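You operate a simulated robot arm through the tools that you are given. There is no shell and no other tool. Be economical: measure what you need, move in short steps, check, and stop when the job is done.

You are at the controls of a simulated two-armed robot. One attempt, no reset.

TASK
Tap the proud core flush and cap the white roll with the orange disc.
Fine: use the grey rubber mallet and put it back; the discs lie in the packing drawer, shut it again; the disc lies flat on the clamped white roll. Where these are worked on the way, their far stop is far enough and under half their travel is too little: packing drawer.

It is judged by the outcome, as a careful person would: the job done as asked, and still so three seconds after it is handed in. It fails if anything else is knocked over, pushed out of place, dropped, spilled or broken. Lids that push on must go on centred and level and be pressed home; caps that screw on are set level and turned clockwise until they are tight.

THE ROBOT
Two 7-joint arms with two-finger parallel grippers on one trunk, on a base that drives. Base frame: it is fixed to the floor where the robot stands at the start and does not move with it; the origin is under the middle of the robot, x ahead of it, y to its left, z up. Lengths are in m, angles in rad, forces in N, time in s.
The left shoulder is at the start at [0.05, 0.161, 1.198], the right one opposite. Places, roughly: clamped white roll [-1.1, 0.6, 0.8]; orange disc, white disc [0.5, -1.25, 0.75]; packing drawer [0.5, -1.2, 0.7]; proud core [-1.1, 0.6, 0.9]. Payload 3.43 kg a hand.
The TCP of each hand is the grasp point between the finger pads, 0.03 m short of the fingertips. In the tool frame z runs along the fingers and y along their closing line. The gripper opens to 0.094 m. The fingers are 0.028 m wide and 0.01 m thick; the gripper's body (0.05 by 0.096 m) begins 0.055 m behind the TCP.
Orientation is that of the tool frame in the base frame, as a unit quaternion [x, y, z, w]. With the fingers straight down and closing along the base's y, the tool's x points along the base's -x, its y along +y and its z along -z.

THE INTERFACE
- The arms move only by the tool apply_moves. It takes "left_deltas", "right_deltas" or both (then of equal length, played together; a hand with none holds still); each is a list of rows, each an object of numbers (a shift or turn left out is 0, a gripper value left out holds the last): "tx", "ty", "tz": the shift along the tool's x, y, z in m; "rx", "ry", "rz": the turn, a rotation vector about the tool's x, y, z in degrees. In form: [{"tx": .., "ty": .., "tz": .., "rx": .., "ry": .., "rz": ..}, ...]. A call has 1 to 8 rows; each row is the pose to reach, as a shift and turn from the pose commanded when the call began, along the tool's axes at that moment. "left_hand" and "right_hand" are, for a hand that has rows, the opening, from 0 (shut) to 1 (fully open), set as the call begins (left out, the last holds). Rows are played at 5 a second. More than 0.05 m and 0.15 rad between two rows, or a gripper value outside its range, and nothing of the call is played. A pose out of reach is approached as far as the arm can. The call stops where the force on the tool passes 40 N (or 10 N more than at its start, if that is more) or the arm is blocked; 0.2 s more then pass. Each finger travels about 0.045 m/s and halts on what it meets, pressing with about 31 N; the grip force reading is that of the motor and also rises with nothing between the fingers. The clock runs only during rows and for 0.2 s after the last one: add rows that repeat a pose to give the fingers time. The reply holds the time, the measured pose of the TCP, the force on the tool along the base axes, the opening and the grip force, in the units named above and with some noise, with the torque about the TCP (base axes, N m) and any sound that the robot's microphone picked up, and new pictures: "pictures" is both (left out), scene, wrist or none (wrist: the cameras of the hands that moved).
- Cameras (640 x 400 px; columns grow to the right, rows downward): "scene" is now at [0.1252, -0.0081, 1.3167]; the picture's right is [-0.10, -0.99, 0.00], its down [-0.62, 0.06, -0.78] and it looks along [0.78, -0.08, -0.62] (base axes); focal length 267 px, centre (320, 200). "left" rides on the left gripper at [0.076, -0.014, -0.102] in its tool frame; the picture's right is [0.18, 0.98, 0.00], its down [-0.75, 0.14, -0.64] and it looks along [-0.63, 0.12, 0.77] (tool axes); focal length 243 px, centre (320, 200). "right" rides on the right gripper at [0.076, 0.014, -0.102] in its tool frame; the picture's right is [-0.18, 0.98, 0.00], its down [-0.75, -0.14, -0.64] and it looks along [-0.63, -0.12, 0.77] (tool axes); focal length 243 px, centre (320, 200). There is no depth. A picture from a camera that has moved, and an enlarged one, comes with that camera's place and axes in the base frame and with its lens.
- move_column(by): slides the trunk up (or, below 0, down) by that many m; the arms and the scene camera ride with it, the base frame stays. It gives what a move gives, with no picture.
- roll_base(legs): drives the robot by 1 to 6 legs, each [ahead, left, turn to the left] in m, m and rad, along the robot's own axes; the way and the turn of a leg run together, so that a leg with both is an arc; at most 1.5 m and 3.142 rad a leg. The arms and the cameras ride along, it lands a little off, and it stops where it bumps. It gives what a move gives, and a new picture of the scene camera.
- head_to(pan, tilt): turns the head with the scene camera to pan (to the left, within 1.396 rad either way) and tilt (down, from -0.506 to 1.204), counted from straight ahead of the robot. It gives what a move gives, and a new picture of the scene camera.
- inspect(camera, box): a new picture of the part [left, top, right, bottom] of that camera's present view, enlarged. It takes no simulated time.
- job_done(): hands the job in; it is judged then, once.

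Work in short steps. Places have to be worked out from the pictures, the camera data and where the tool is seen: move nearer, look again, correct. Check each grasp and each placing, and mend what went wrong. You have 120 turns and 260 pictures in all, those below and enlarged ones among them. Open the grippers and draw the arms clear of the work before you hand the job in, unless the task says otherwise; then end with one line.

The tools are called by a JSON object that holds its "name" and its "arguments". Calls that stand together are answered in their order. apply_moves: Moves the arms, as the interface text tells. Its arguments: {"type":"object","properties":{"left_deltas":{"type":"array"},"left_hand":{"type":"number"},"right_deltas":{"type":"array"},"right_hand":{"type":"number"},"pictures":{"type":"string","enum":["both","scene","wrist","none"]}},"required":[]} The other tools are called the same way: move_column (by) slides the trunk up or down; roll_base (legs) drives the base; head_to (pan, tilt) turns the head that bears the scene camera; inspect (camera, box) takes an enlarged picture of a part of a camera's view; job_done () hands the job in.

At the start:

```text
time_s: 0.0
left_eef_pos: [0.4406, 0.0803, 1.08]
left_tool_rot: [-0.001, 1.0, 0.0, 0.0]
left_force: [0.2, -0.2, -0.2]
left_moment: [-0.03, 0.04, 0.0]
left_gripper_width: 0.0938
left_finger_force: 0.0
right_eef_pos: [0.3553, -0.2064, 1.1565]
right_tool_rot: [0.001, 1.0, -0.001, 0.001]
right_force: [0.4, -0.5, 0.2]
right_moment: [0.0, 0.01, -0.04]
right_gripper_width: 0.0941
right_finger_force: 0.2
trunk travel left (down, up): [-0.225, 0.042]
robot x, y, heading: [-0.001, 0.0012, -0.0]
head pan, tilt: [-0.103, 0.672]
```

scene: 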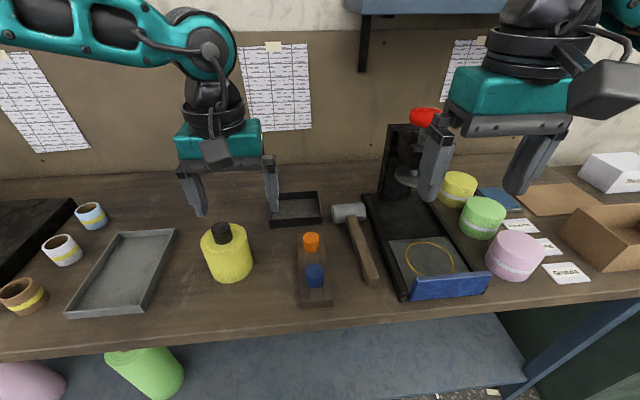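
right: 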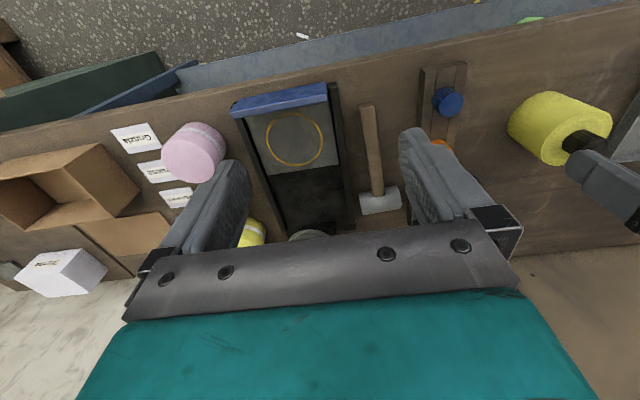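
left: 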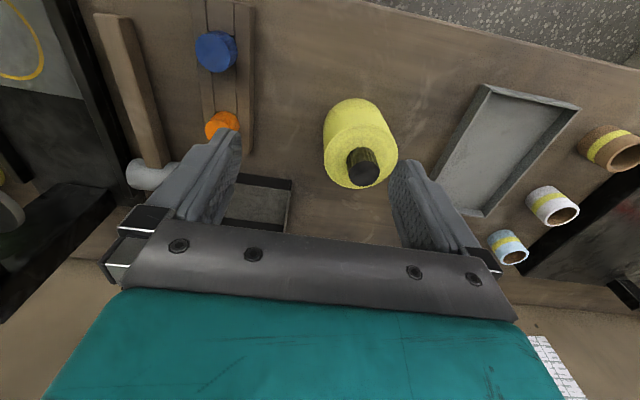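

I'll look closer at the mallet candidate and pan the head to the right to see the drawer.

{"name": "inspect", "arguments": {"camera": "scene", "box": [180, 170, 500, 330]}}

{"name": "head_to", "arguments": {"pan": -1.2, "tilt": 0.5}}

{"name": "head_to", "arguments": {"pan": 1.39, "tilt": 0.4}}

```text
2.00 times, centred on (340, 250) of scene
camera zoom: at [0.1252, -0.0081, 1.3167], right [-0.1, -0.99, 0.0], down [-0.62, 0.06, -0.78], along [0.78, -0.08, -0.62], focal length 533 px, centre (280, 100)
```

zoom: 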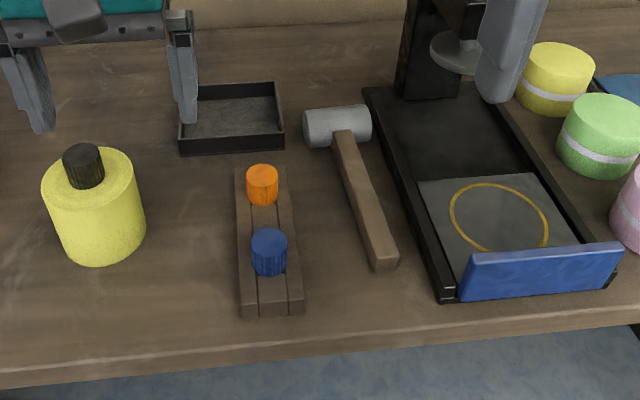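

```text
time_s: 1.3
left_eef_pos: [0.443, 0.0808, 1.0811]
left_tool_rot: [-0.001, 1.0, 0.0, 0.001]
left_force: [0.2, 0.1, 0.6]
left_moment: [0.0, -0.02, 0.0]
left_gripper_width: 0.0938
left_finger_force: 0.0
right_eef_pos: [0.3547, -0.2066, 1.1565]
right_tool_rot: [0.001, 1.0, 0.0, 0.0]
right_force: [0.2, 0.0, 0.4]
right_moment: [0.01, -0.01, -0.01]
right_gripper_width: 0.0943
right_finger_force: 0.1
trunk travel left (down, up): [-0.225, 0.042]
robot x, y, heading: [-0.002, 0.0033, -0.003]
head pan, tilt: [-1.201, 0.499]
camera scene: at [0.0727, -0.084, 1.3321], right [-0.93, -0.36, 0.0], down [-0.17, 0.45, -0.88], along [0.32, -0.82, -0.48], focal length 267 px, centre (320, 200)
```

scene: 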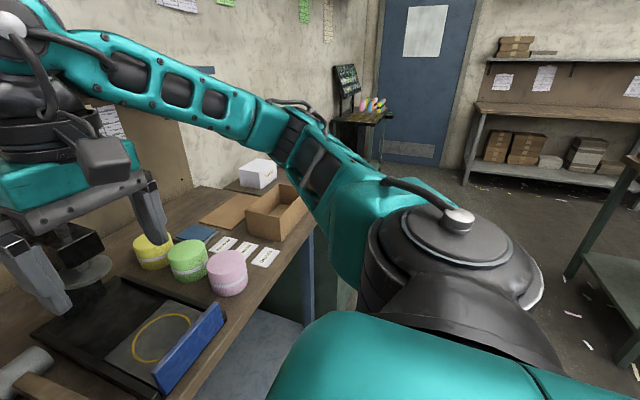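

```text
time_s: 3.7
left_eef_pos: [0.4432, 0.0801, 1.0796]
left_tool_rot: [0.001, 1.0, 0.0, 0.0]
left_force: [0.5, -0.7, 0.1]
left_moment: [0.0, -0.02, -0.02]
left_gripper_width: 0.0941
left_finger_force: 0.1
right_eef_pos: [0.3545, -0.2073, 1.1571]
right_tool_rot: [0.0, 1.0, 0.0, 0.001]
right_force: [0.0, -0.5, 0.2]
right_moment: [-0.03, 0.04, 0.01]
right_gripper_width: 0.0943
right_finger_force: 0.2
trunk travel left (down, up): [-0.225, 0.042]
robot x, y, heading: [0.0014, 0.0036, 0.0]
head pan, tilt: [1.389, 0.4]
camera scene: at [0.0565, 0.0919, 1.3412], right [0.98, -0.18, 0.0], down [-0.07, -0.38, -0.92], along [0.17, 0.91, -0.39], focal length 267 px, centre (320, 200)
```

scene: 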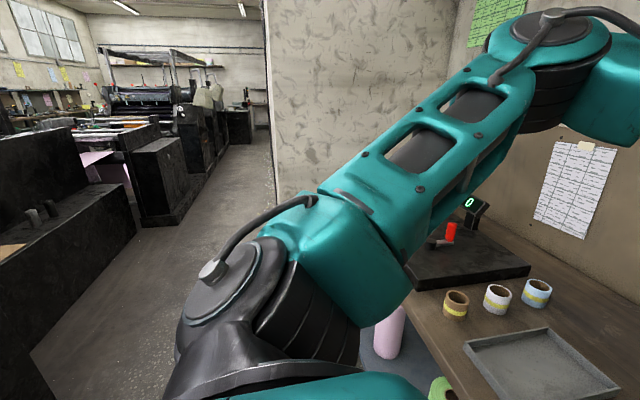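

The mallet lies at roughly x 0.47–0.69, y ≈ -0.16 with the handle toward me. I bring the right hand above the handle, partly open, and look.

{"name": "apply_moves", "arguments": {"right_deltas": [{"tx": -0.03, "ty": 0.01, "tz": 0.03}, {"tx": -0.06, "ty": 0.02, "tz": 0.06}, {"tx": -0.09, "ty": 0.03, "tz": 0.09}, {"tx": -0.12, "ty": 0.04, "tz": 0.12}, {"tx": -0.15, "ty": 0.042, "tz": 0.15}, {"tx": -0.17, "ty": 0.042, "tz": 0.18}, {"tx": -0.175, "ty": 0.042, "tz": 0.22}, {"tx": -0.175, "ty": 0.042, "tz": 0.26}], "right_hand": 0.62, "pictures": "wrist"}}

{"name": "head_to", "arguments": {"pan": -0.3, "tilt": 0.8}}

```text
time_s: 5.5
left_eef_pos: [0.4419, 0.0796, 1.0785]
left_tool_rot: [-0.001, 1.0, 0.001, -0.001]
left_force: [0.7, 1.1, -0.5]
left_moment: [-0.01, 0.05, 0.0]
left_gripper_width: 0.0937
left_finger_force: 0.0
right_eef_pos: [0.5314, -0.164, 0.9139]
right_tool_rot: [-0.001, 1.0, 0.006, 0.004]
right_force: [-6.9, -1.3, 14.5]
right_moment: [0.41, 0.15, 0.18]
right_gripper_width: 0.0578
right_finger_force: 0.0
trunk travel left (down, up): [-0.225, 0.042]
robot x, y, heading: [0.0011, -0.0017, 0.001]
head pan, tilt: [1.389, 0.4]
stopped in row 8 (right hand): the force on the tool passed its limit (the readings are from after the stop); the commanded pose is now the measured one
camera right: at [0.4528, -0.1525, 1.0166], right [0.18, 0.98, 0.01], down [0.75, -0.15, 0.65], along [0.64, -0.11, -0.76], focal length 243 px, centre (320, 200)
```

right: 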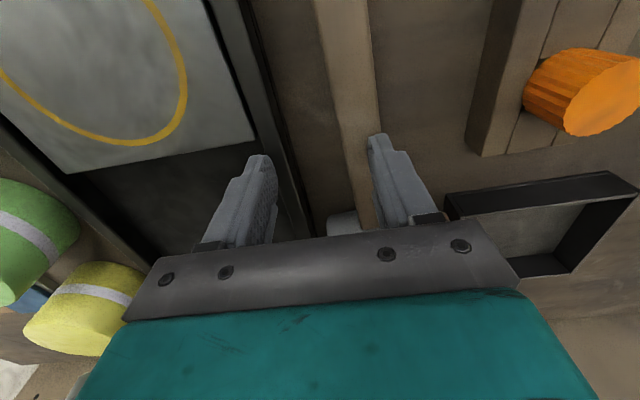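

```text
time_s: 7.2
left_eef_pos: [0.4406, 0.0812, 1.0803]
left_tool_rot: [-0.001, 1.0, 0.0, 0.0]
left_force: [-0.1, 0.7, 0.9]
left_moment: [0.01, 0.01, -0.03]
left_gripper_width: 0.0943
left_finger_force: 0.0
right_eef_pos: [0.5301, -0.1656, 0.9149]
right_tool_rot: [0.0, 1.0, 0.005, 0.005]
right_force: [6.9, -0.7, 18.8]
right_moment: [0.61, -0.47, -0.22]
right_gripper_width: 0.0585
right_finger_force: 0.1
trunk travel left (down, up): [-0.225, 0.042]
robot x, y, heading: [-0.0025, -0.0004, -0.002]
head pan, tilt: [-0.3, 0.799]
camera scene: at [0.1158, -0.0227, 1.3063], right [-0.3, -0.96, 0.0], down [-0.68, 0.21, -0.7], along [0.67, -0.21, -0.72], focal length 267 px, centre (320, 200)
```

scene: 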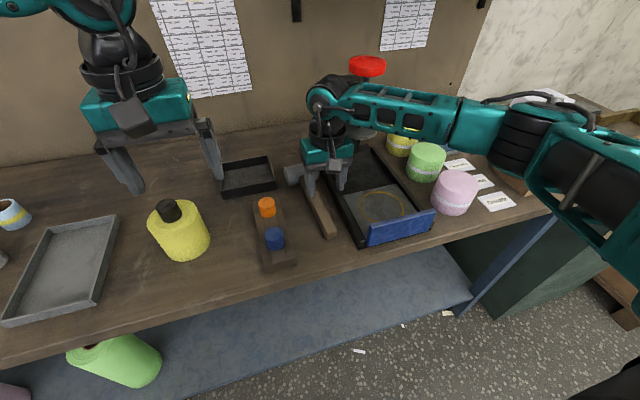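

Contact of about 19 N on the right tool: likely the hand or wrist touches the press. I look closer.

{"name": "inspect", "arguments": {"camera": "scene", "box": [260, 40, 480, 260]}}

```text
1.82 times, centred on (370, 150) of scene
camera zoom: at [0.1158, -0.0227, 1.3063], right [-0.3, -0.96, 0.0], down [-0.68, 0.21, -0.7], along [0.67, -0.21, -0.72], focal length 485 px, centre (229, 291)
```

zoom: 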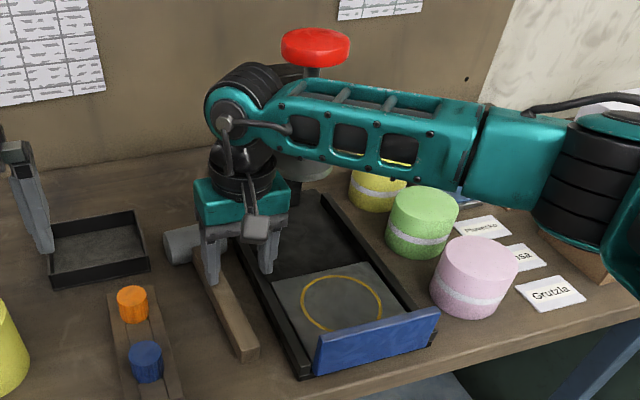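

The right forearm rests on the press. I retract the right arm the way it came and will use the left arm for the mallet.

{"name": "apply_moves", "arguments": {"right_deltas": [{"tz": -0.04}, {"tz": -0.08}, {"tx": 0.03, "tz": -0.12}, {"tx": 0.07, "ty": -0.02, "tz": -0.15}, {"tx": 0.11, "ty": -0.04, "tz": -0.18}, {"tx": 0.15, "ty": -0.06, "tz": -0.21}, {"tx": 0.19, "ty": -0.09, "tz": -0.23}, {"tx": 0.22, "ty": -0.12, "tz": -0.24}], "pictures": "scene"}}

```text
refused: row 4 steps farther than a row can; nothing moved
```

Same retraction with smaller steps.

{"name": "apply_moves", "arguments": {"right_deltas": [{"tz": -0.04}, {"tz": -0.08}, {"tx": 0.03, "tz": -0.11}, {"tx": 0.06, "ty": -0.02, "tz": -0.14}, {"tx": 0.09, "ty": -0.04, "tz": -0.17}, {"tx": 0.12, "ty": -0.06, "tz": -0.2}, {"tx": 0.16, "ty": -0.08, "tz": -0.22}, {"tx": 0.2, "ty": -0.1, "tz": -0.24}], "pictures": "scene"}}

```text
time_s: 9.0
left_eef_pos: [0.4422, 0.08, 1.0808]
left_tool_rot: [-0.001, 1.0, 0.0, 0.001]
left_force: [-0.5, -0.4, 0.7]
left_moment: [-0.02, 0.0, -0.01]
left_gripper_width: 0.0941
left_finger_force: 0.0
right_eef_pos: [0.3244, -0.2715, 1.148]
right_tool_rot: [-0.001, 1.0, 0.005, 0.002]
right_force: [-0.7, -0.4, 0.3]
right_moment: [-0.02, -0.03, 0.0]
right_gripper_width: 0.0582
right_finger_force: 0.0
trunk travel left (down, up): [-0.225, 0.042]
robot x, y, heading: [0.0011, 0.0023, 0.001]
head pan, tilt: [-0.3, 0.799]
camera scene: at [0.1158, -0.0235, 1.3062], right [-0.3, -0.95, 0.0], down [-0.68, 0.21, -0.7], along [0.67, -0.21, -0.72], focal length 267 px, centre (320, 200)
```

scene: 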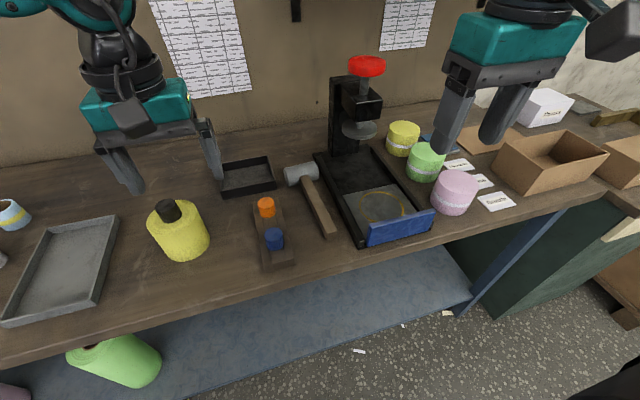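

The press is undisturbed. The mallet spans handle end (0.53,-0.18) to head (0.78,-0.168); I shift the base right by 0.2 so the left arm reaches it well.

{"name": "roll_base", "arguments": {"legs": [[0, -0.22, 0]]}}

```text
time_s: 10.7
left_eef_pos: [0.4422, -0.1373, 1.0794]
left_tool_rot: [0.001, 1.0, 0.001, -0.001]
left_force: [0.3, 0.7, -0.9]
left_moment: [0.03, -0.02, 0.02]
left_gripper_width: 0.0939
left_finger_force: 0.2
right_eef_pos: [0.3266, -0.4868, 1.146]
right_tool_rot: [0.0, 1.0, 0.005, 0.002]
right_force: [-0.5, 0.6, 0.2]
right_moment: [0.03, 0.03, 0.01]
right_gripper_width: 0.0582
right_finger_force: 0.0
trunk travel left (down, up): [-0.225, 0.042]
robot x, y, heading: [0.0016, -0.2143, -0.004]
head pan, tilt: [-0.3, 0.799]
camera scene: at [0.1162, -0.2391, 1.3061], right [-0.3, -0.95, 0.0], down [-0.68, 0.22, -0.7], along [0.67, -0.21, -0.72], focal length 267 px, centre (320, 200)
```

scene: 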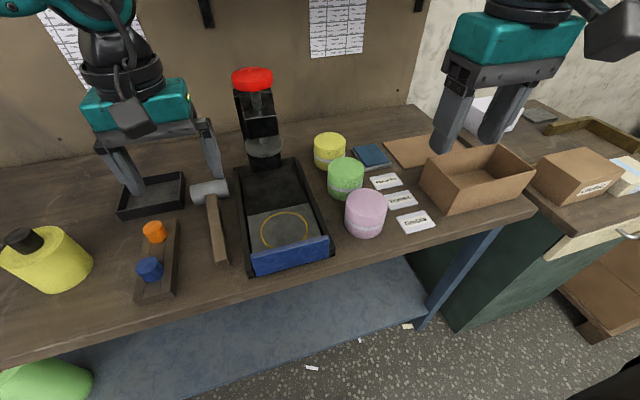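

Triangulating across the base shift gives this bench at z≈0.86 (the right finger had only touched the tray rim), so the mallet handle end is at (0.416,-0.138) and its head at (0.607,-0.127). I lower the left hand over the handle.

{"name": "apply_moves", "arguments": {"left_deltas": [{"tx": -0.01, "tz": 0.03, "rz": -1.5}, {"tx": -0.02, "tz": 0.07, "rz": -3}, {"tx": -0.02, "tz": 0.11, "rz": -3}, {"tx": -0.02, "tz": 0.14, "rz": -3}, {"tx": -0.02, "tz": 0.14, "rz": -3}], "left_hand": 0.6}}

```text
time_s: 11.9
left_eef_pos: [0.4648, -0.1332, 0.9402]
left_tool_rot: [-0.025, 1.0, 0.0, 0.001]
left_force: [0.4, 0.4, 0.4]
left_moment: [0.0, 0.02, 0.0]
left_gripper_width: 0.0561
left_finger_force: 0.0
right_eef_pos: [0.3277, -0.486, 1.1467]
right_tool_rot: [0.0, 1.0, 0.004, 0.003]
right_force: [-0.1, 0.5, -0.4]
right_moment: [-0.01, -0.01, -0.01]
right_gripper_width: 0.0582
right_finger_force: 0.0
trunk travel left (down, up): [-0.225, 0.042]
robot x, y, heading: [-0.0014, -0.2119, -0.001]
head pan, tilt: [-0.3, 0.799]
camera scene: at [0.1161, -0.2385, 1.3061], right [-0.3, -0.95, 0.0], down [-0.68, 0.21, -0.7], along [0.67, -0.21, -0.72], focal length 267 px, centre (320, 200)
camera left: at [0.3886, -0.152, 1.0412], right [-0.23, 0.97, 0.0], down [0.74, 0.18, 0.64], along [0.62, 0.15, -0.77], focal length 243 px, centre (320, 200)
```

scene: 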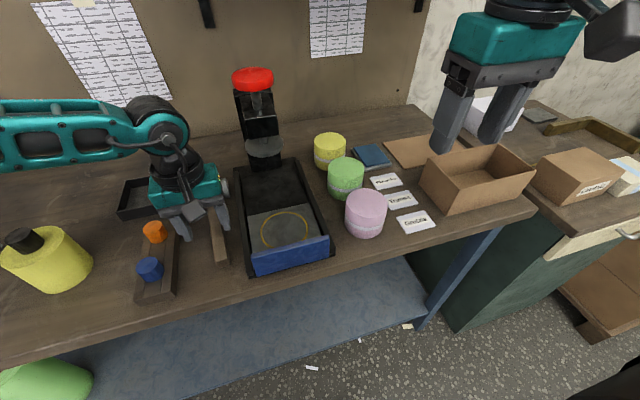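
left: 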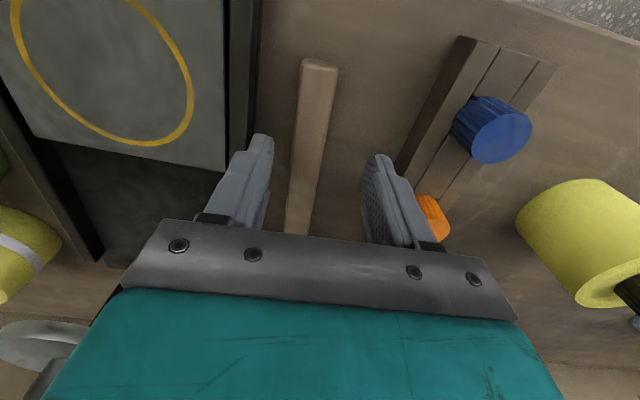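

The handle runs between the fingers, about 7 mm to the right of centre and yawed ~3° more. I correct and go down to z≈0.885.

{"name": "apply_moves", "arguments": {"left_deltas": [{"ty": -0.006, "tz": 0.02, "rz": -2.5}, {"ty": -0.006, "tz": 0.04, "rz": -2.5}, {"ty": -0.006, "tz": 0.054, "rz": -2.5}, {"ty": -0.006, "tz": 0.054, "rz": -2.5}], "pictures": "wrist"}}

{"name": "inspect", "arguments": {"camera": "scene", "box": [100, 130, 340, 290]}}

```text
time_s: 12.9
left_eef_pos: [0.4635, -0.1402, 0.8857]
left_tool_rot: [-0.048, 0.999, -0.001, 0.0]
left_force: [0.0, 0.8, 0.0]
left_moment: [0.01, -0.01, -0.01]
left_gripper_width: 0.0564
left_finger_force: 0.1
right_eef_pos: [0.3258, -0.4867, 1.1473]
right_tool_rot: [0.0, 1.0, 0.005, 0.002]
right_force: [-1.0, -0.1, -0.4]
right_moment: [0.02, 0.01, 0.01]
right_gripper_width: 0.0583
right_finger_force: 0.0
trunk travel left (down, up): [-0.225, 0.042]
robot x, y, heading: [-0.0043, -0.2138, -0.006]
head pan, tilt: [-0.3, 0.799]
camera left: at [0.3889, -0.162, 0.9867], right [-0.28, 0.96, 0.0], down [0.74, 0.21, 0.64], along [0.62, 0.18, -0.77], focal length 243 px, centre (320, 200)
```

left: 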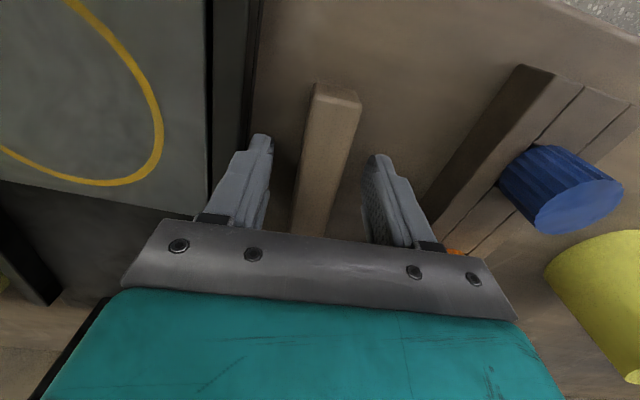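

```text
2.50 times, centred on (220, 210) of scene
camera zoom: at [0.1162, -0.2384, 1.3061], right [-0.3, -0.95, 0.0], down [-0.68, 0.21, -0.7], along [0.67, -0.21, -0.72], focal length 667 px, centre (570, 175)
```

zoom: 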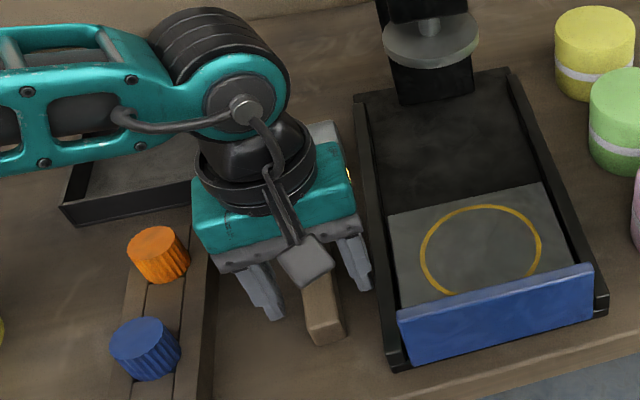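

Handle is centred and aligned (≈5.5° yaw). I go down another 12 mm, watching for contact.

{"name": "apply_moves", "arguments": {"left_deltas": [{"tz": 0.006}, {"tz": 0.012}, {"tz": 0.012}], "pictures": "none"}}

{"name": "inspect", "arguments": {"camera": "left", "box": [200, 60, 440, 260]}}

```text
time_s: 13.8
left_eef_pos: [0.4646, -0.1428, 0.8809]
left_tool_rot: [-0.047, 0.999, -0.004, 0.004]
left_force: [-7.5, 3.3, 15.9]
left_moment: [-0.51, 0.26, -0.26]
left_gripper_width: 0.0532
left_finger_force: 0.0
right_eef_pos: [0.324, -0.4863, 1.1472]
right_tool_rot: [0.0, 1.0, 0.004, 0.003]
right_force: [0.5, -0.1, -0.1]
right_moment: [0.0, 0.02, 0.01]
right_gripper_width: 0.0585
right_finger_force: 0.1
trunk travel left (down, up): [-0.225, 0.042]
robot x, y, heading: [-0.001, -0.2178, -0.002]
head pan, tilt: [-0.3, 0.799]
stopped in row 3 (left hand): the force on the tool passed its limit (the readings are from after the stop); the commanded pose is now the measured one
```

```text
2.00 times, centred on (320, 160) of left
camera zoom: at [0.3886, -0.1635, 0.9815], right [-0.28, 0.96, -0.01], down [0.73, 0.22, 0.65], along [0.62, 0.17, -0.76], focal length 485 px, centre (320, 280)
```

zoom: 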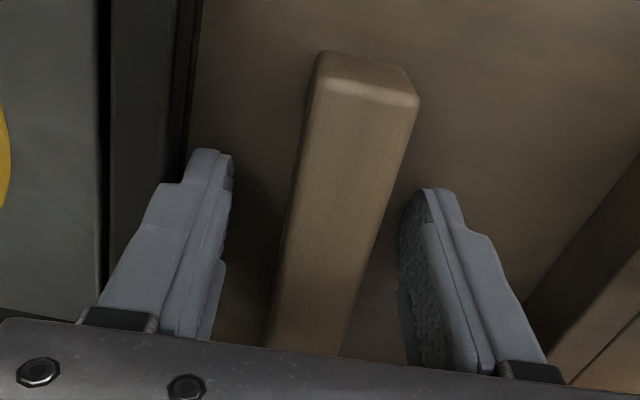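

The fingertips touched the bench (surface ≈0.851). I raise 4 mm and close on the handle.

{"name": "apply_moves", "arguments": {"left_deltas": [{"tz": -0.004}, {"tz": -0.004}], "pictures": "none"}}

{"name": "apply_moves", "arguments": {"left_deltas": [{}, {}, {}, {}, {}], "left_hand": 0, "pictures": "wrist"}}

```text
time_s: 14.4
left_eef_pos: [0.4652, -0.1423, 0.8807]
left_tool_rot: [-0.048, 0.999, -0.003, 0.004]
left_force: [0.1, 0.7, -1.0]
left_moment: [-0.01, 0.02, 0.02]
left_gripper_width: 0.0564
left_finger_force: 0.1
right_eef_pos: [0.3253, -0.4871, 1.1476]
right_tool_rot: [0.0, 1.0, 0.005, 0.002]
right_force: [-0.7, -0.3, -0.2]
right_moment: [0.05, 0.0, 0.01]
right_gripper_width: 0.0583
right_finger_force: 0.0
trunk travel left (down, up): [-0.225, 0.042]
robot x, y, heading: [-0.0025, -0.2142, -0.002]
head pan, tilt: [-0.3, 0.799]
```

```text
time_s: 15.6
left_eef_pos: [0.4644, -0.143, 0.8817]
left_tool_rot: [-0.047, 0.999, -0.004, 0.004]
left_force: [-0.1, -0.6, 0.1]
left_moment: [-0.04, 0.08, -0.11]
left_gripper_width: 0.0274
left_finger_force: 30.7
right_eef_pos: [0.3259, -0.4871, 1.1465]
right_tool_rot: [0.0, 1.0, 0.005, 0.003]
right_force: [0.1, 0.4, -0.2]
right_moment: [-0.01, 0.0, 0.05]
right_gripper_width: 0.0582
right_finger_force: 0.0
trunk travel left (down, up): [-0.225, 0.042]
robot x, y, heading: [-0.001, -0.216, -0.001]
head pan, tilt: [-0.3, 0.799]
camera left: at [0.3897, -0.1636, 0.9831], right [-0.28, 0.96, -0.01], down [0.73, 0.22, 0.65], along [0.62, 0.17, -0.76], focal length 243 px, centre (320, 200)
```

left: 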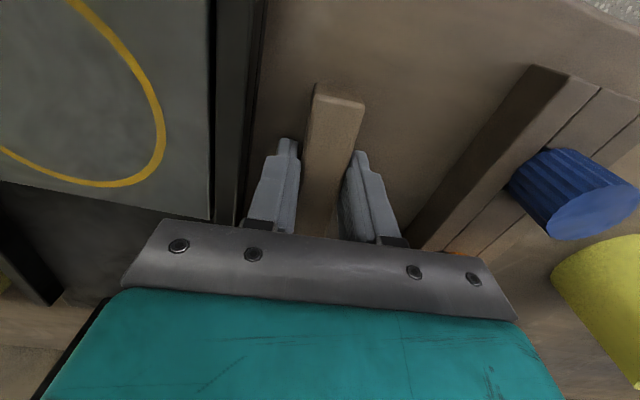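

Gripped (27 mm handle). I lift straight up and draw back a little.

{"name": "apply_moves", "arguments": {"left_deltas": [{"tz": -0.03}, {"tz": -0.07}, {"tz": -0.11}, {"tz": -0.15}, {"tz": -0.19}, {"tz": -0.21, "tx": 0.04}, {"tz": -0.22, "tx": 0.08}, {"tz": -0.22, "tx": 0.08}]}}

```text
time_s: 17.4
left_eef_pos: [0.3854, -0.1471, 1.1007]
left_tool_rot: [-0.047, 0.999, -0.003, 0.002]
left_force: [0.2, -0.4, -3.2]
left_moment: [-0.05, 0.47, -0.01]
left_gripper_width: 0.0236
left_finger_force: 31.2
right_eef_pos: [0.3268, -0.4871, 1.1473]
right_tool_rot: [0.0, 1.0, 0.004, 0.003]
right_force: [0.2, 0.3, -0.5]
right_moment: [0.03, -0.01, -0.01]
right_gripper_width: 0.0582
right_finger_force: 0.1
trunk travel left (down, up): [-0.225, 0.042]
robot x, y, heading: [0.0022, -0.2116, -0.005]
head pan, tilt: [-0.3, 0.799]
camera scene: at [0.1167, -0.2382, 1.3061], right [-0.3, -0.95, 0.0], down [-0.68, 0.21, -0.7], along [0.66, -0.21, -0.72], focal length 267 px, centre (320, 200)
camera left: at [0.3092, -0.1668, 1.2008], right [-0.28, 0.96, -0.01], down [0.73, 0.22, 0.65], along [0.62, 0.17, -0.76], focal length 243 px, centre (320, 200)
```

scene: 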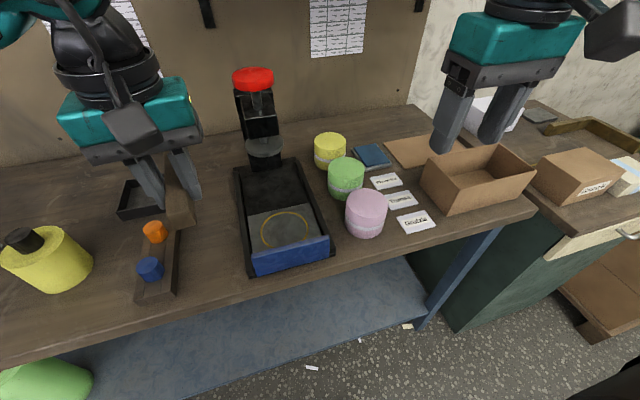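
left: 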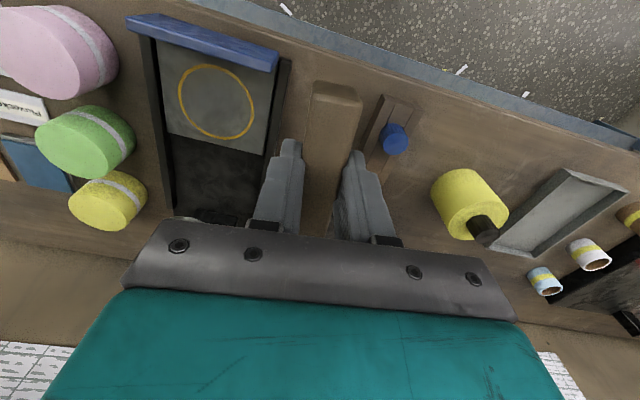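

Mallet held firmly (3.2 N). I look toward the packing cabinet on the right before driving there.

{"name": "head_to", "arguments": {"pan": -0.95, "tilt": 0.6}}

```text
time_s: 18.4
left_eef_pos: [0.3856, -0.1458, 1.099]
left_tool_rot: [-0.048, 0.999, -0.003, 0.003]
left_force: [0.3, 0.3, -3.1]
left_moment: [-0.04, 0.45, 0.02]
left_gripper_width: 0.0236
left_finger_force: 31.4
right_eef_pos: [0.3262, -0.4874, 1.1467]
right_tool_rot: [0.0, 1.0, 0.004, 0.003]
right_force: [0.0, -0.7, -0.2]
right_moment: [-0.01, -0.01, -0.01]
right_gripper_width: 0.0584
right_finger_force: 0.0
trunk travel left (down, up): [-0.225, 0.042]
robot x, y, heading: [-0.0005, -0.2146, -0.007]
head pan, tilt: [-0.949, 0.6]
camera scene: at [0.0908, -0.2862, 1.3229], right [-0.81, -0.58, 0.0], down [-0.33, 0.46, -0.82], along [0.48, -0.67, -0.57], focal length 267 px, centre (320, 200)
```

scene: 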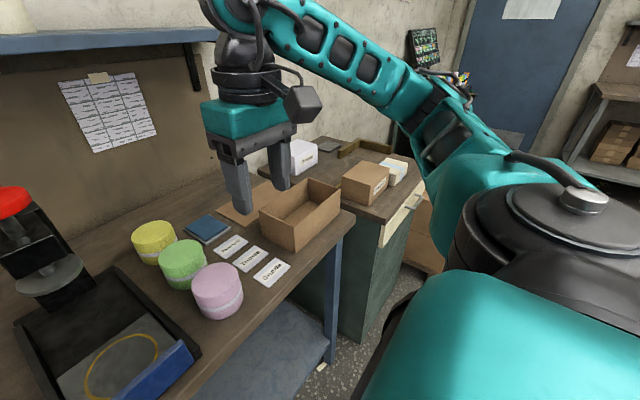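

The cabinet with the cream drawer front is beyond the bench, its front at about x≈0.34. I drive back and to the right to face it with room to pull.

{"name": "roll_base", "arguments": {"legs": [[-0.3, 0, 0], [0, -0.85, 0]]}}

{"name": "head_to", "arguments": {"pan": -0.2, "tilt": 0.75}}

```text
time_s: 24.7
left_eef_pos: [0.087, -1.0335, 1.0989]
left_tool_rot: [-0.047, 0.999, -0.004, 0.003]
left_force: [-0.7, -0.3, -4.0]
left_moment: [-0.06, 0.42, 0.0]
left_gripper_width: 0.0235
left_finger_force: 31.5
right_eef_pos: [0.0284, -1.3723, 1.147]
right_tool_rot: [-0.001, 1.0, 0.004, 0.002]
right_force: [-0.6, -0.6, -0.3]
right_moment: [0.02, 0.03, 0.0]
right_gripper_width: 0.0584
right_finger_force: 0.0
trunk travel left (down, up): [-0.225, 0.042]
robot x, y, heading: [-0.2965, -1.1006, -0.007]
head pan, tilt: [-0.949, 0.6]
camera scene: at [-0.2069, -1.173, 1.3229], right [-0.81, -0.58, 0.0], down [-0.33, 0.46, -0.82], along [0.48, -0.67, -0.57], focal length 267 px, centre (320, 200)
```

scene: 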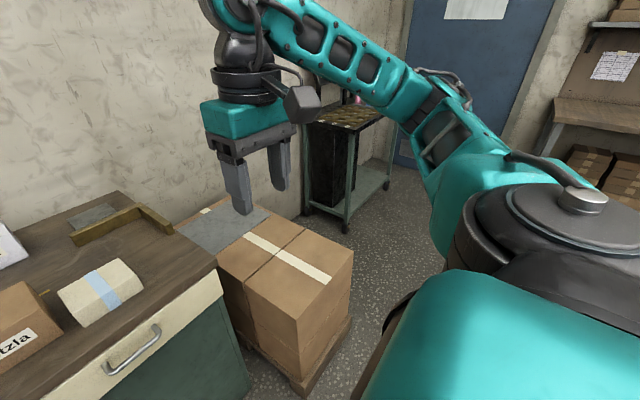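

```text
time_s: 25.8
left_eef_pos: [0.0885, -1.0329, 1.0991]
left_tool_rot: [-0.048, 0.999, -0.003, 0.003]
left_force: [-0.1, -0.4, -3.6]
left_moment: [-0.05, 0.46, 0.01]
left_gripper_width: 0.0236
left_finger_force: 30.8
right_eef_pos: [0.0283, -1.3723, 1.1465]
right_tool_rot: [0.0, 1.0, 0.004, 0.002]
right_force: [0.0, -0.2, 0.6]
right_moment: [0.02, -0.01, 0.0]
right_gripper_width: 0.0583
right_finger_force: 0.0
trunk travel left (down, up): [-0.225, 0.042]
robot x, y, heading: [-0.2972, -1.1015, -0.004]
head pan, tilt: [-0.201, 0.75]
camera scene: at [-0.177, -1.1176, 1.3101], right [-0.2, -0.98, 0.0], down [-0.67, 0.14, -0.73], along [0.72, -0.15, -0.68], focal length 267 px, centre (320, 200)
```

scene: 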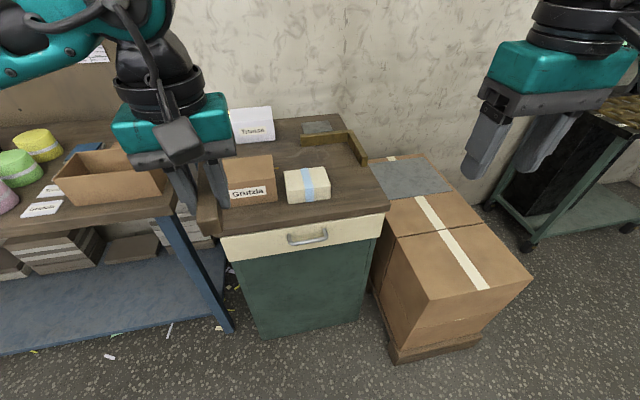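

The drawer's bar handle triangulates to about (0.285, -1.18, 0.74), running along y. I turn the right hand toward a 45° forward-down pose (closing in the vertical plane) while moving the mallet hand away to the left.

{"name": "apply_moves", "arguments": {"right_deltas": [{"rx": -2.93, "ry": -2.93, "rz": 7.075, "tz": 0.01, "ty": 0.01}, {"rx": -5.86, "ry": -5.86, "rz": 14.15, "tz": 0.02, "ty": 0.02}, {"rx": -8.79, "ry": -8.79, "rz": 21.22, "tz": 0.03, "ty": 0.03}, {"rx": -11.72, "ry": -11.72, "rz": 28.3, "tz": 0.04, "ty": 0.04}, {"rx": -14.65, "ry": -14.65, "rz": 35.37, "tz": 0.05, "ty": 0.05}, {"rx": -17.58, "ry": -17.58, "rz": 42.45, "tz": 0.06, "ty": 0.06}, {"rx": -20.51, "ry": -20.51, "rz": 49.52, "tz": 0.07, "ty": 0.07}, {"rx": -23.44, "ry": -23.44, "rz": 56.6, "tz": 0.08, "ty": 0.08}], "left_deltas": [{"ty": 0.02}, {"ty": 0.04}, {"ty": 0.06}, {"ty": 0.08}, {"ty": 0.1}, {"ty": 0.12}, {"ty": 0.14}, {"ty": 0.16}], "pictures": "none", "right_hand": 0.6}}

{"name": "apply_moves", "arguments": {"right_deltas": [{"rx": -2.93, "ry": -2.93, "rz": 7.075}, {"rx": -5.86, "ry": -5.86, "rz": 14.15}, {"rx": -8.79, "ry": -8.79, "rz": 21.22}, {"rx": -11.72, "ry": -11.72, "rz": 28.3}]}}

```text
time_s: 27.6
left_eef_pos: [0.0716, -0.8715, 1.0969]
left_tool_rot: [-0.047, 0.999, -0.004, 0.003]
left_force: [0.2, -0.1, -4.3]
left_moment: [-0.04, 0.46, 0.03]
left_gripper_width: 0.0236
left_finger_force: 30.8
right_eef_pos: [0.0698, -1.288, 1.0733]
right_tool_rot: [0.469, 0.839, 0.199, 0.193]
right_force: [-0.3, -0.4, -0.5]
right_moment: [-0.02, -0.02, -0.02]
right_gripper_width: 0.0564
right_finger_force: 0.1
right hand out of reach, approached as far as the arm can: row 6, 7, 8
trunk travel left (down, up): [-0.225, 0.042]
robot x, y, heading: [-0.2944, -1.0993, 0.0]
head pan, tilt: [-0.201, 0.75]
```

```text
time_s: 28.6
left_eef_pos: [0.0721, -0.8734, 1.0987]
left_tool_rot: [-0.047, 0.999, -0.002, 0.003]
left_force: [-0.4, -0.7, -3.2]
left_moment: [-0.09, 0.44, 0.03]
left_gripper_width: 0.0237
left_finger_force: 31.2
right_eef_pos: [0.105, -1.2821, 1.0787]
right_tool_rot: [0.656, 0.65, 0.274, 0.27]
right_force: [-0.2, -0.8, -0.2]
right_moment: [0.03, 0.01, 0.03]
right_gripper_width: 0.0568
right_finger_force: 0.1
right hand out of reach, approached as far as the arm can: row 1, 2, 3, 4
trunk travel left (down, up): [-0.225, 0.042]
robot x, y, heading: [-0.2966, -1.1034, -0.004]
head pan, tilt: [-0.201, 0.75]
camera scene: at [-0.1769, -1.1172, 1.3101], right [-0.2, -0.98, 0.0], down [-0.67, 0.14, -0.73], along [0.72, -0.15, -0.68], focal length 267 px, centre (320, 200)
camera right: at [0.0418, -1.208, 1.1627], right [0.69, -0.19, 0.7], down [-0.56, -0.76, 0.35], along [0.46, -0.63, -0.63], focal length 243 px, centre (320, 200)
```

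scene: 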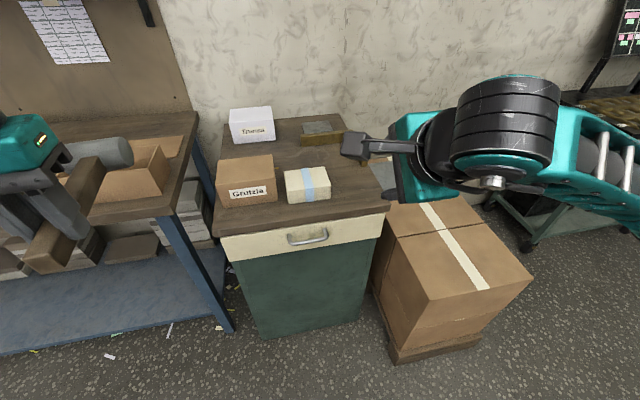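
right: 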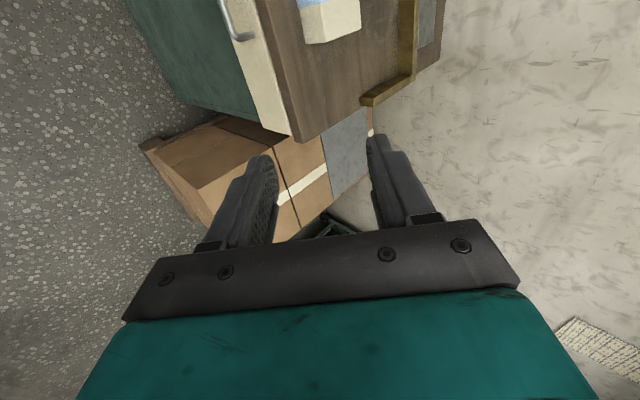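

The hand is now pointing 45° forward-down. I bring it to a standoff in front of the handle.

{"name": "apply_moves", "arguments": {"right_deltas": [{"tx": 0.0125, "ty": -0.014, "tz": 0.0336}, {"tx": 0.025, "ty": -0.028, "tz": 0.067}, {"tx": 0.0375, "ty": -0.042, "tz": 0.1}, {"tx": 0.05, "ty": -0.056, "tz": 0.134}, {"tx": 0.0625, "ty": -0.07, "tz": 0.168}, {"tx": 0.075, "ty": -0.084, "tz": 0.2}, {"tx": 0.0875, "ty": -0.098, "tz": 0.235}, {"tx": 0.1, "ty": -0.113, "tz": 0.269}]}}

```text
time_s: 30.4
left_eef_pos: [0.0722, -0.872, 1.0984]
left_tool_rot: [-0.048, 0.999, -0.004, 0.003]
left_force: [0.3, -1.1, -4.2]
left_moment: [-0.09, 0.46, -0.06]
left_gripper_width: 0.0234
left_finger_force: 31.3
right_eef_pos: [0.2216, -1.1813, 0.8093]
right_tool_rot: [0.654, 0.651, 0.275, 0.269]
right_force: [0.7, 1.3, 0.3]
right_moment: [0.02, -0.01, 0.02]
right_gripper_width: 0.0564
right_finger_force: 0.1
trunk travel left (down, up): [-0.225, 0.042]
robot x, y, heading: [-0.2983, -1.1012, -0.001]
head pan, tilt: [-0.201, 0.75]
camera scene: at [-0.1767, -1.1171, 1.3101], right [-0.2, -0.98, 0.0], down [-0.67, 0.14, -0.73], along [0.72, -0.15, -0.68], focal length 267 px, centre (320, 200)
camera right: at [0.1559, -1.1064, 0.8932], right [0.69, -0.19, 0.7], down [-0.56, -0.76, 0.34], along [0.46, -0.63, -0.63], focal length 243 px, centre (320, 200)
```

scene: 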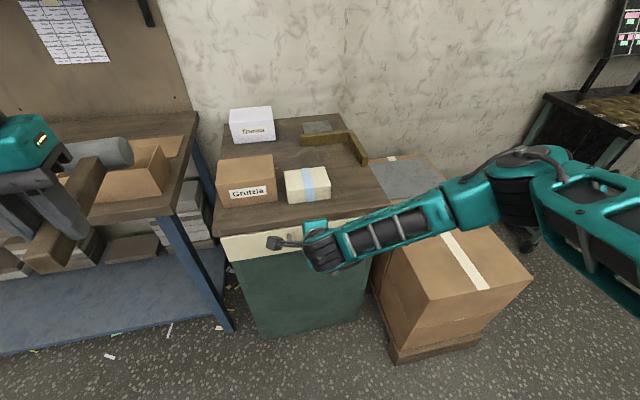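
right: 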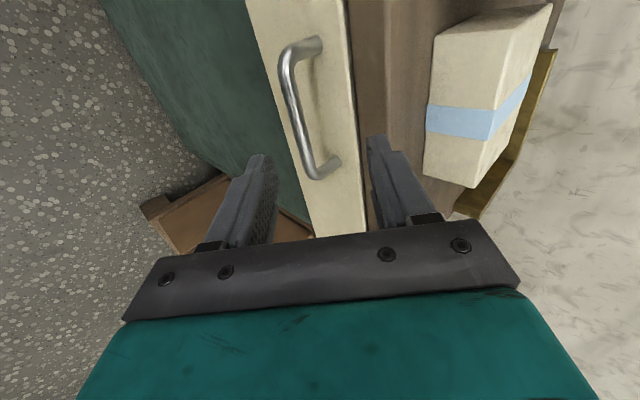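

The bar handle lies on the approach line, offset ~15 mm toward the tool's -y. I correct and advance partway.

{"name": "apply_moves", "arguments": {"right_deltas": [{"ty": -0.015, "tz": 0.015}, {"ty": -0.015, "tz": 0.03}, {"ty": -0.015, "tz": 0.045}], "pictures": "wrist"}}

```text
time_s: 31.2
left_eef_pos: [0.0718, -0.8721, 1.0975]
left_tool_rot: [-0.047, 0.999, -0.003, 0.003]
left_force: [-0.2, 0.2, -3.2]
left_moment: [-0.05, 0.48, 0.03]
left_gripper_width: 0.0238
left_finger_force: 30.4
right_eef_pos: [0.2395, -1.1811, 0.768]
right_tool_rot: [0.654, 0.652, 0.275, 0.269]
right_force: [1.0, -0.6, 0.2]
right_moment: [0.0, 0.03, -0.01]
right_gripper_width: 0.0562
right_finger_force: 0.1
trunk travel left (down, up): [-0.225, 0.042]
robot x, y, heading: [-0.2949, -1.1033, -0.003]
head pan, tilt: [-0.201, 0.75]
camera right: at [0.1766, -1.1077, 0.8515], right [0.69, -0.19, 0.7], down [-0.55, -0.76, 0.34], along [0.46, -0.62, -0.63], focal length 243 px, centre (320, 200)
```

right: 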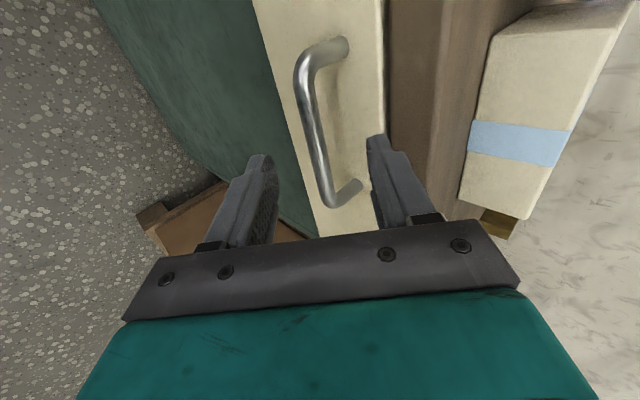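

Bar is now centred on the approach line, about 5 cm ahead. I advance 4 cm more and look.

{"name": "apply_moves", "arguments": {"right_deltas": [{"tz": 0.015}, {"tz": 0.03}, {"tz": 0.04}], "pictures": "wrist"}}

```text
time_s: 31.7
left_eef_pos: [0.0699, -0.8723, 1.0981]
left_tool_rot: [-0.047, 0.999, -0.003, 0.003]
left_force: [-0.4, 1.0, -3.5]
left_moment: [-0.02, 0.44, 0.0]
left_gripper_width: 0.0239
left_finger_force: 31.2
right_eef_pos: [0.2521, -1.1803, 0.7555]
right_tool_rot: [0.654, 0.65, 0.277, 0.27]
right_force: [-12.5, -2.9, 10.9]
right_moment: [-0.01, -0.57, -0.13]
right_gripper_width: 0.0558
right_finger_force: 0.0
trunk travel left (down, up): [-0.225, 0.042]
robot x, y, heading: [-0.2989, -1.0999, -0.006]
head pan, tilt: [-0.201, 0.75]
stopped in row 2 (right hand): the force on the tool passed its limit (the readings are from after the stop); the commanded pose is now the measured one
camera right: at [0.1889, -1.1066, 0.839], right [0.69, -0.19, 0.7], down [-0.56, -0.76, 0.34], along [0.46, -0.63, -0.63], focal length 243 px, centre (320, 200)
```

right: 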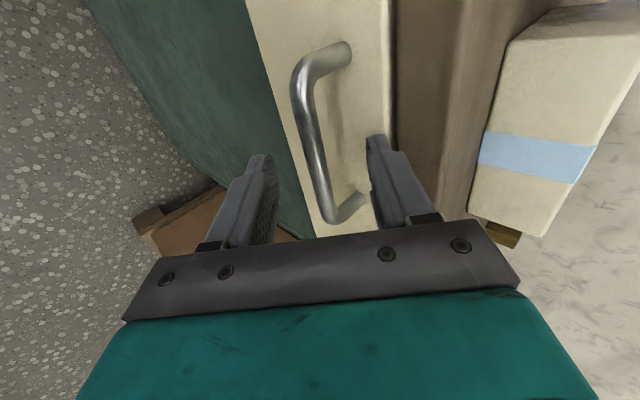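

The upper fingertip touched the drawer front (x≈0.30), so the bar is right at the fingertips. I narrow the opening, then advance slightly.

{"name": "apply_moves", "arguments": {"right_deltas": [{"tz": -0.008}, {"tz": -0.008}, {"tz": -0.008}, {"tz": -0.008}, {"tz": -0.008}], "right_hand": 0.28, "pictures": "none"}}

{"name": "inspect", "arguments": {"camera": "right", "box": [200, 20, 440, 260]}}

```text
time_s: 32.9
left_eef_pos: [0.0716, -0.8726, 1.0976]
left_tool_rot: [-0.048, 0.999, -0.003, 0.003]
left_force: [-0.4, 0.9, -2.5]
left_moment: [-0.04, 0.45, -0.01]
left_gripper_width: 0.024
left_finger_force: 31.4
right_eef_pos: [0.2489, -1.182, 0.7592]
right_tool_rot: [0.654, 0.651, 0.276, 0.27]
right_force: [-0.3, -0.4, 0.8]
right_moment: [0.01, 0.0, -0.03]
right_gripper_width: 0.026
right_finger_force: 0.1
trunk travel left (down, up): [-0.225, 0.042]
robot x, y, heading: [-0.3014, -1.1014, -0.003]
head pan, tilt: [-0.201, 0.75]
```

```text
1.67 times, centred on (320, 140) of right
camera zoom: at [0.1851, -1.1066, 0.8426], right [0.69, -0.19, 0.7], down [-0.56, -0.76, 0.34], along [0.46, -0.63, -0.63], focal length 404 px, centre (320, 300)
```

zoom: 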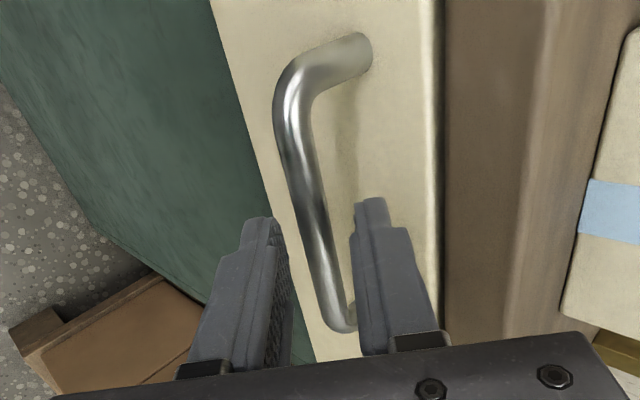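

The bar sits between the fingers. I advance 18 mm and close.

{"name": "apply_moves", "arguments": {"right_deltas": [{"tz": 0.009}, {"tz": 0.018}, {"tz": 0.018}], "pictures": "none"}}

{"name": "apply_moves", "arguments": {"right_deltas": [{}, {}, {}], "right_hand": 0, "pictures": "wrist"}}

```text
time_s: 33.7
left_eef_pos: [0.073, -0.8724, 1.0982]
left_tool_rot: [-0.047, 0.999, -0.004, 0.002]
left_force: [0.0, 0.2, -2.8]
left_moment: [-0.03, 0.48, 0.03]
left_gripper_width: 0.0236
left_finger_force: 30.9
right_eef_pos: [0.2615, -1.1816, 0.7454]
right_tool_rot: [0.654, 0.651, 0.276, 0.27]
right_force: [-0.6, 0.4, 0.3]
right_moment: [-0.03, -0.02, -0.01]
right_gripper_width: 0.0264
right_finger_force: 0.0
trunk travel left (down, up): [-0.225, 0.042]
robot x, y, heading: [-0.2983, -1.1029, -0.001]
head pan, tilt: [-0.201, 0.75]
```

```text
time_s: 34.5
left_eef_pos: [0.0719, -0.8734, 1.0984]
left_tool_rot: [-0.049, 0.999, -0.003, 0.002]
left_force: [0.2, -0.2, -3.7]
left_moment: [-0.03, 0.47, 0.0]
left_gripper_width: 0.0239
left_finger_force: 31.0
right_eef_pos: [0.2621, -1.1824, 0.7454]
right_tool_rot: [0.654, 0.651, 0.275, 0.27]
right_force: [1.6, -0.1, 1.0]
right_moment: [0.11, -0.02, -0.1]
right_gripper_width: 0.0118
right_finger_force: 45.4
trunk travel left (down, up): [-0.225, 0.042]
robot x, y, heading: [-0.298, -1.1022, -0.002]
head pan, tilt: [-0.201, 0.75]
camera right: at [0.1974, -1.107, 0.8298], right [0.69, -0.19, 0.7], down [-0.56, -0.76, 0.34], along [0.46, -0.63, -0.63], focal length 243 px, centre (320, 200)
```

right: 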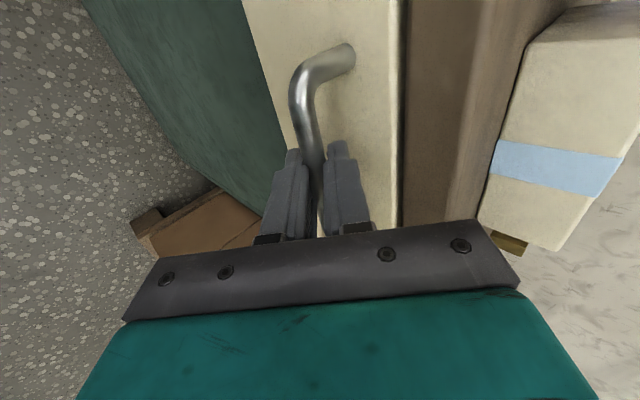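

Bar gripped. I pull the drawer straight back (-x).

{"name": "apply_moves", "arguments": {"right_deltas": [{"ty": -0.0177, "tz": -0.0177}, {"ty": -0.0354, "tz": -0.0354}, {"ty": -0.053, "tz": -0.053}, {"ty": -0.0707, "tz": -0.0707}, {"ty": -0.0884, "tz": -0.0884}, {"ty": -0.106, "tz": -0.106}, {"ty": -0.1237, "tz": -0.1237}, {"ty": -0.1414, "tz": -0.1414}], "pictures": "scene"}}

```text
time_s: 36.1
left_eef_pos: [0.0722, -0.8738, 1.0973]
left_tool_rot: [-0.047, 0.999, -0.003, 0.002]
left_force: [0.3, 0.7, -3.4]
left_moment: [-0.06, 0.46, 0.01]
left_gripper_width: 0.0237
left_finger_force: 31.3
right_eef_pos: [0.0941, -1.1811, 0.7474]
right_tool_rot: [0.661, 0.647, 0.259, 0.279]
right_force: [-1.9, -6.7, -4.5]
right_moment: [0.57, 0.04, 0.17]
right_gripper_width: 0.0115
right_finger_force: 45.2
right hand out of reach, approached as far as the arm can: row 5, 6, 7
trunk travel left (down, up): [-0.225, 0.042]
robot x, y, heading: [-0.2979, -1.0997, -0.009]
head pan, tilt: [-0.201, 0.75]
stopped in row 7 (right hand): the force on the tool passed its limit (the readings are from after the stop); the commanded pose is now the measured one
camera scene: at [-0.1771, -1.1181, 1.31], right [-0.2, -0.98, 0.0], down [-0.67, 0.14, -0.73], along [0.72, -0.15, -0.68], focal length 267 px, centre (320, 200)
```

scene: 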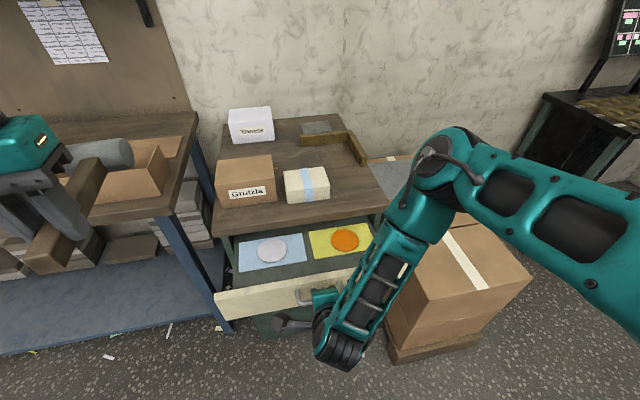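

Drawer is 17 cm open with both discs visible; the arm ran out of retraction, so I pull the rest with the base.

{"name": "roll_base", "arguments": {"legs": [[-0.08, 0, 0]]}}

```text
time_s: 37.2
left_eef_pos: [-0.0076, -0.8737, 1.0979]
left_tool_rot: [-0.048, 0.999, -0.003, 0.003]
left_force: [-0.7, -0.4, -4.0]
left_moment: [-0.02, 0.43, -0.03]
left_gripper_width: 0.0235
left_finger_force: 30.9
right_eef_pos: [0.0144, -1.1811, 0.7468]
right_tool_rot: [0.661, 0.647, 0.259, 0.279]
right_force: [0.8, -15.0, -11.0]
right_moment: [-0.08, 0.04, -0.45]
right_gripper_width: 0.0119
right_finger_force: 45.6
trunk travel left (down, up): [-0.225, 0.042]
robot x, y, heading: [-0.3789, -1.1004, -0.002]
head pan, tilt: [-0.201, 0.75]
camera scene: at [-0.2569, -1.1191, 1.3099], right [-0.2, -0.98, 0.0], down [-0.67, 0.14, -0.73], along [0.72, -0.15, -0.68], focal length 267 px, centre (320, 200)
```

scene: 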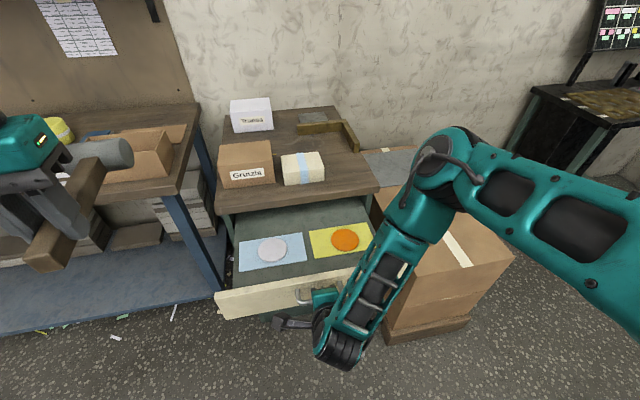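

Still moving freely; a bit more to reach its stop.

{"name": "roll_base", "arguments": {"legs": [[-0.08, 0, 0]]}}

```text
time_s: 38.3
left_eef_pos: [-0.075, -0.872, 1.0961]
left_tool_rot: [-0.048, 0.999, -0.004, 0.0]
left_force: [-0.3, 0.4, -4.4]
left_moment: [-0.02, 0.47, 0.01]
left_gripper_width: 0.0236
left_finger_force: 30.8
right_eef_pos: [-0.0423, -1.1803, 0.7495]
right_tool_rot: [0.658, 0.642, 0.266, 0.288]
right_force: [2.8, 1.1, -5.3]
right_moment: [0.02, 0.05, -0.07]
right_gripper_width: 0.0116
right_finger_force: 45.2
trunk travel left (down, up): [-0.225, 0.042]
robot x, y, heading: [-0.4493, -1.1028, -0.005]
head pan, tilt: [-0.201, 0.75]
stopped in leg 1: the force on the tool passed its limit (the readings are from after the stop); the commanded pose is now the measured one
camera scene: at [-0.3242, -1.1173, 1.3102], right [-0.2, -0.98, 0.0], down [-0.67, 0.14, -0.73], along [0.72, -0.15, -0.68], focal length 267 px, centre (320, 200)
```

scene: 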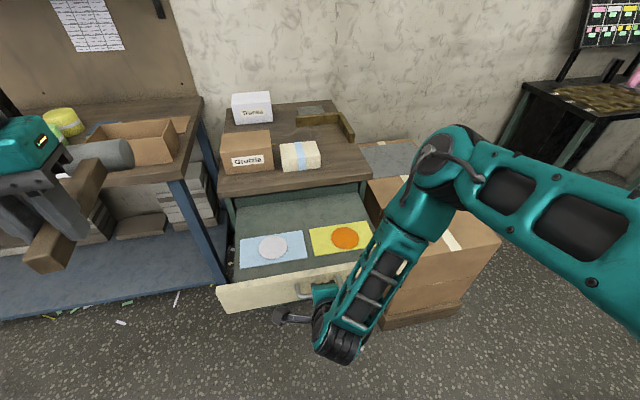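

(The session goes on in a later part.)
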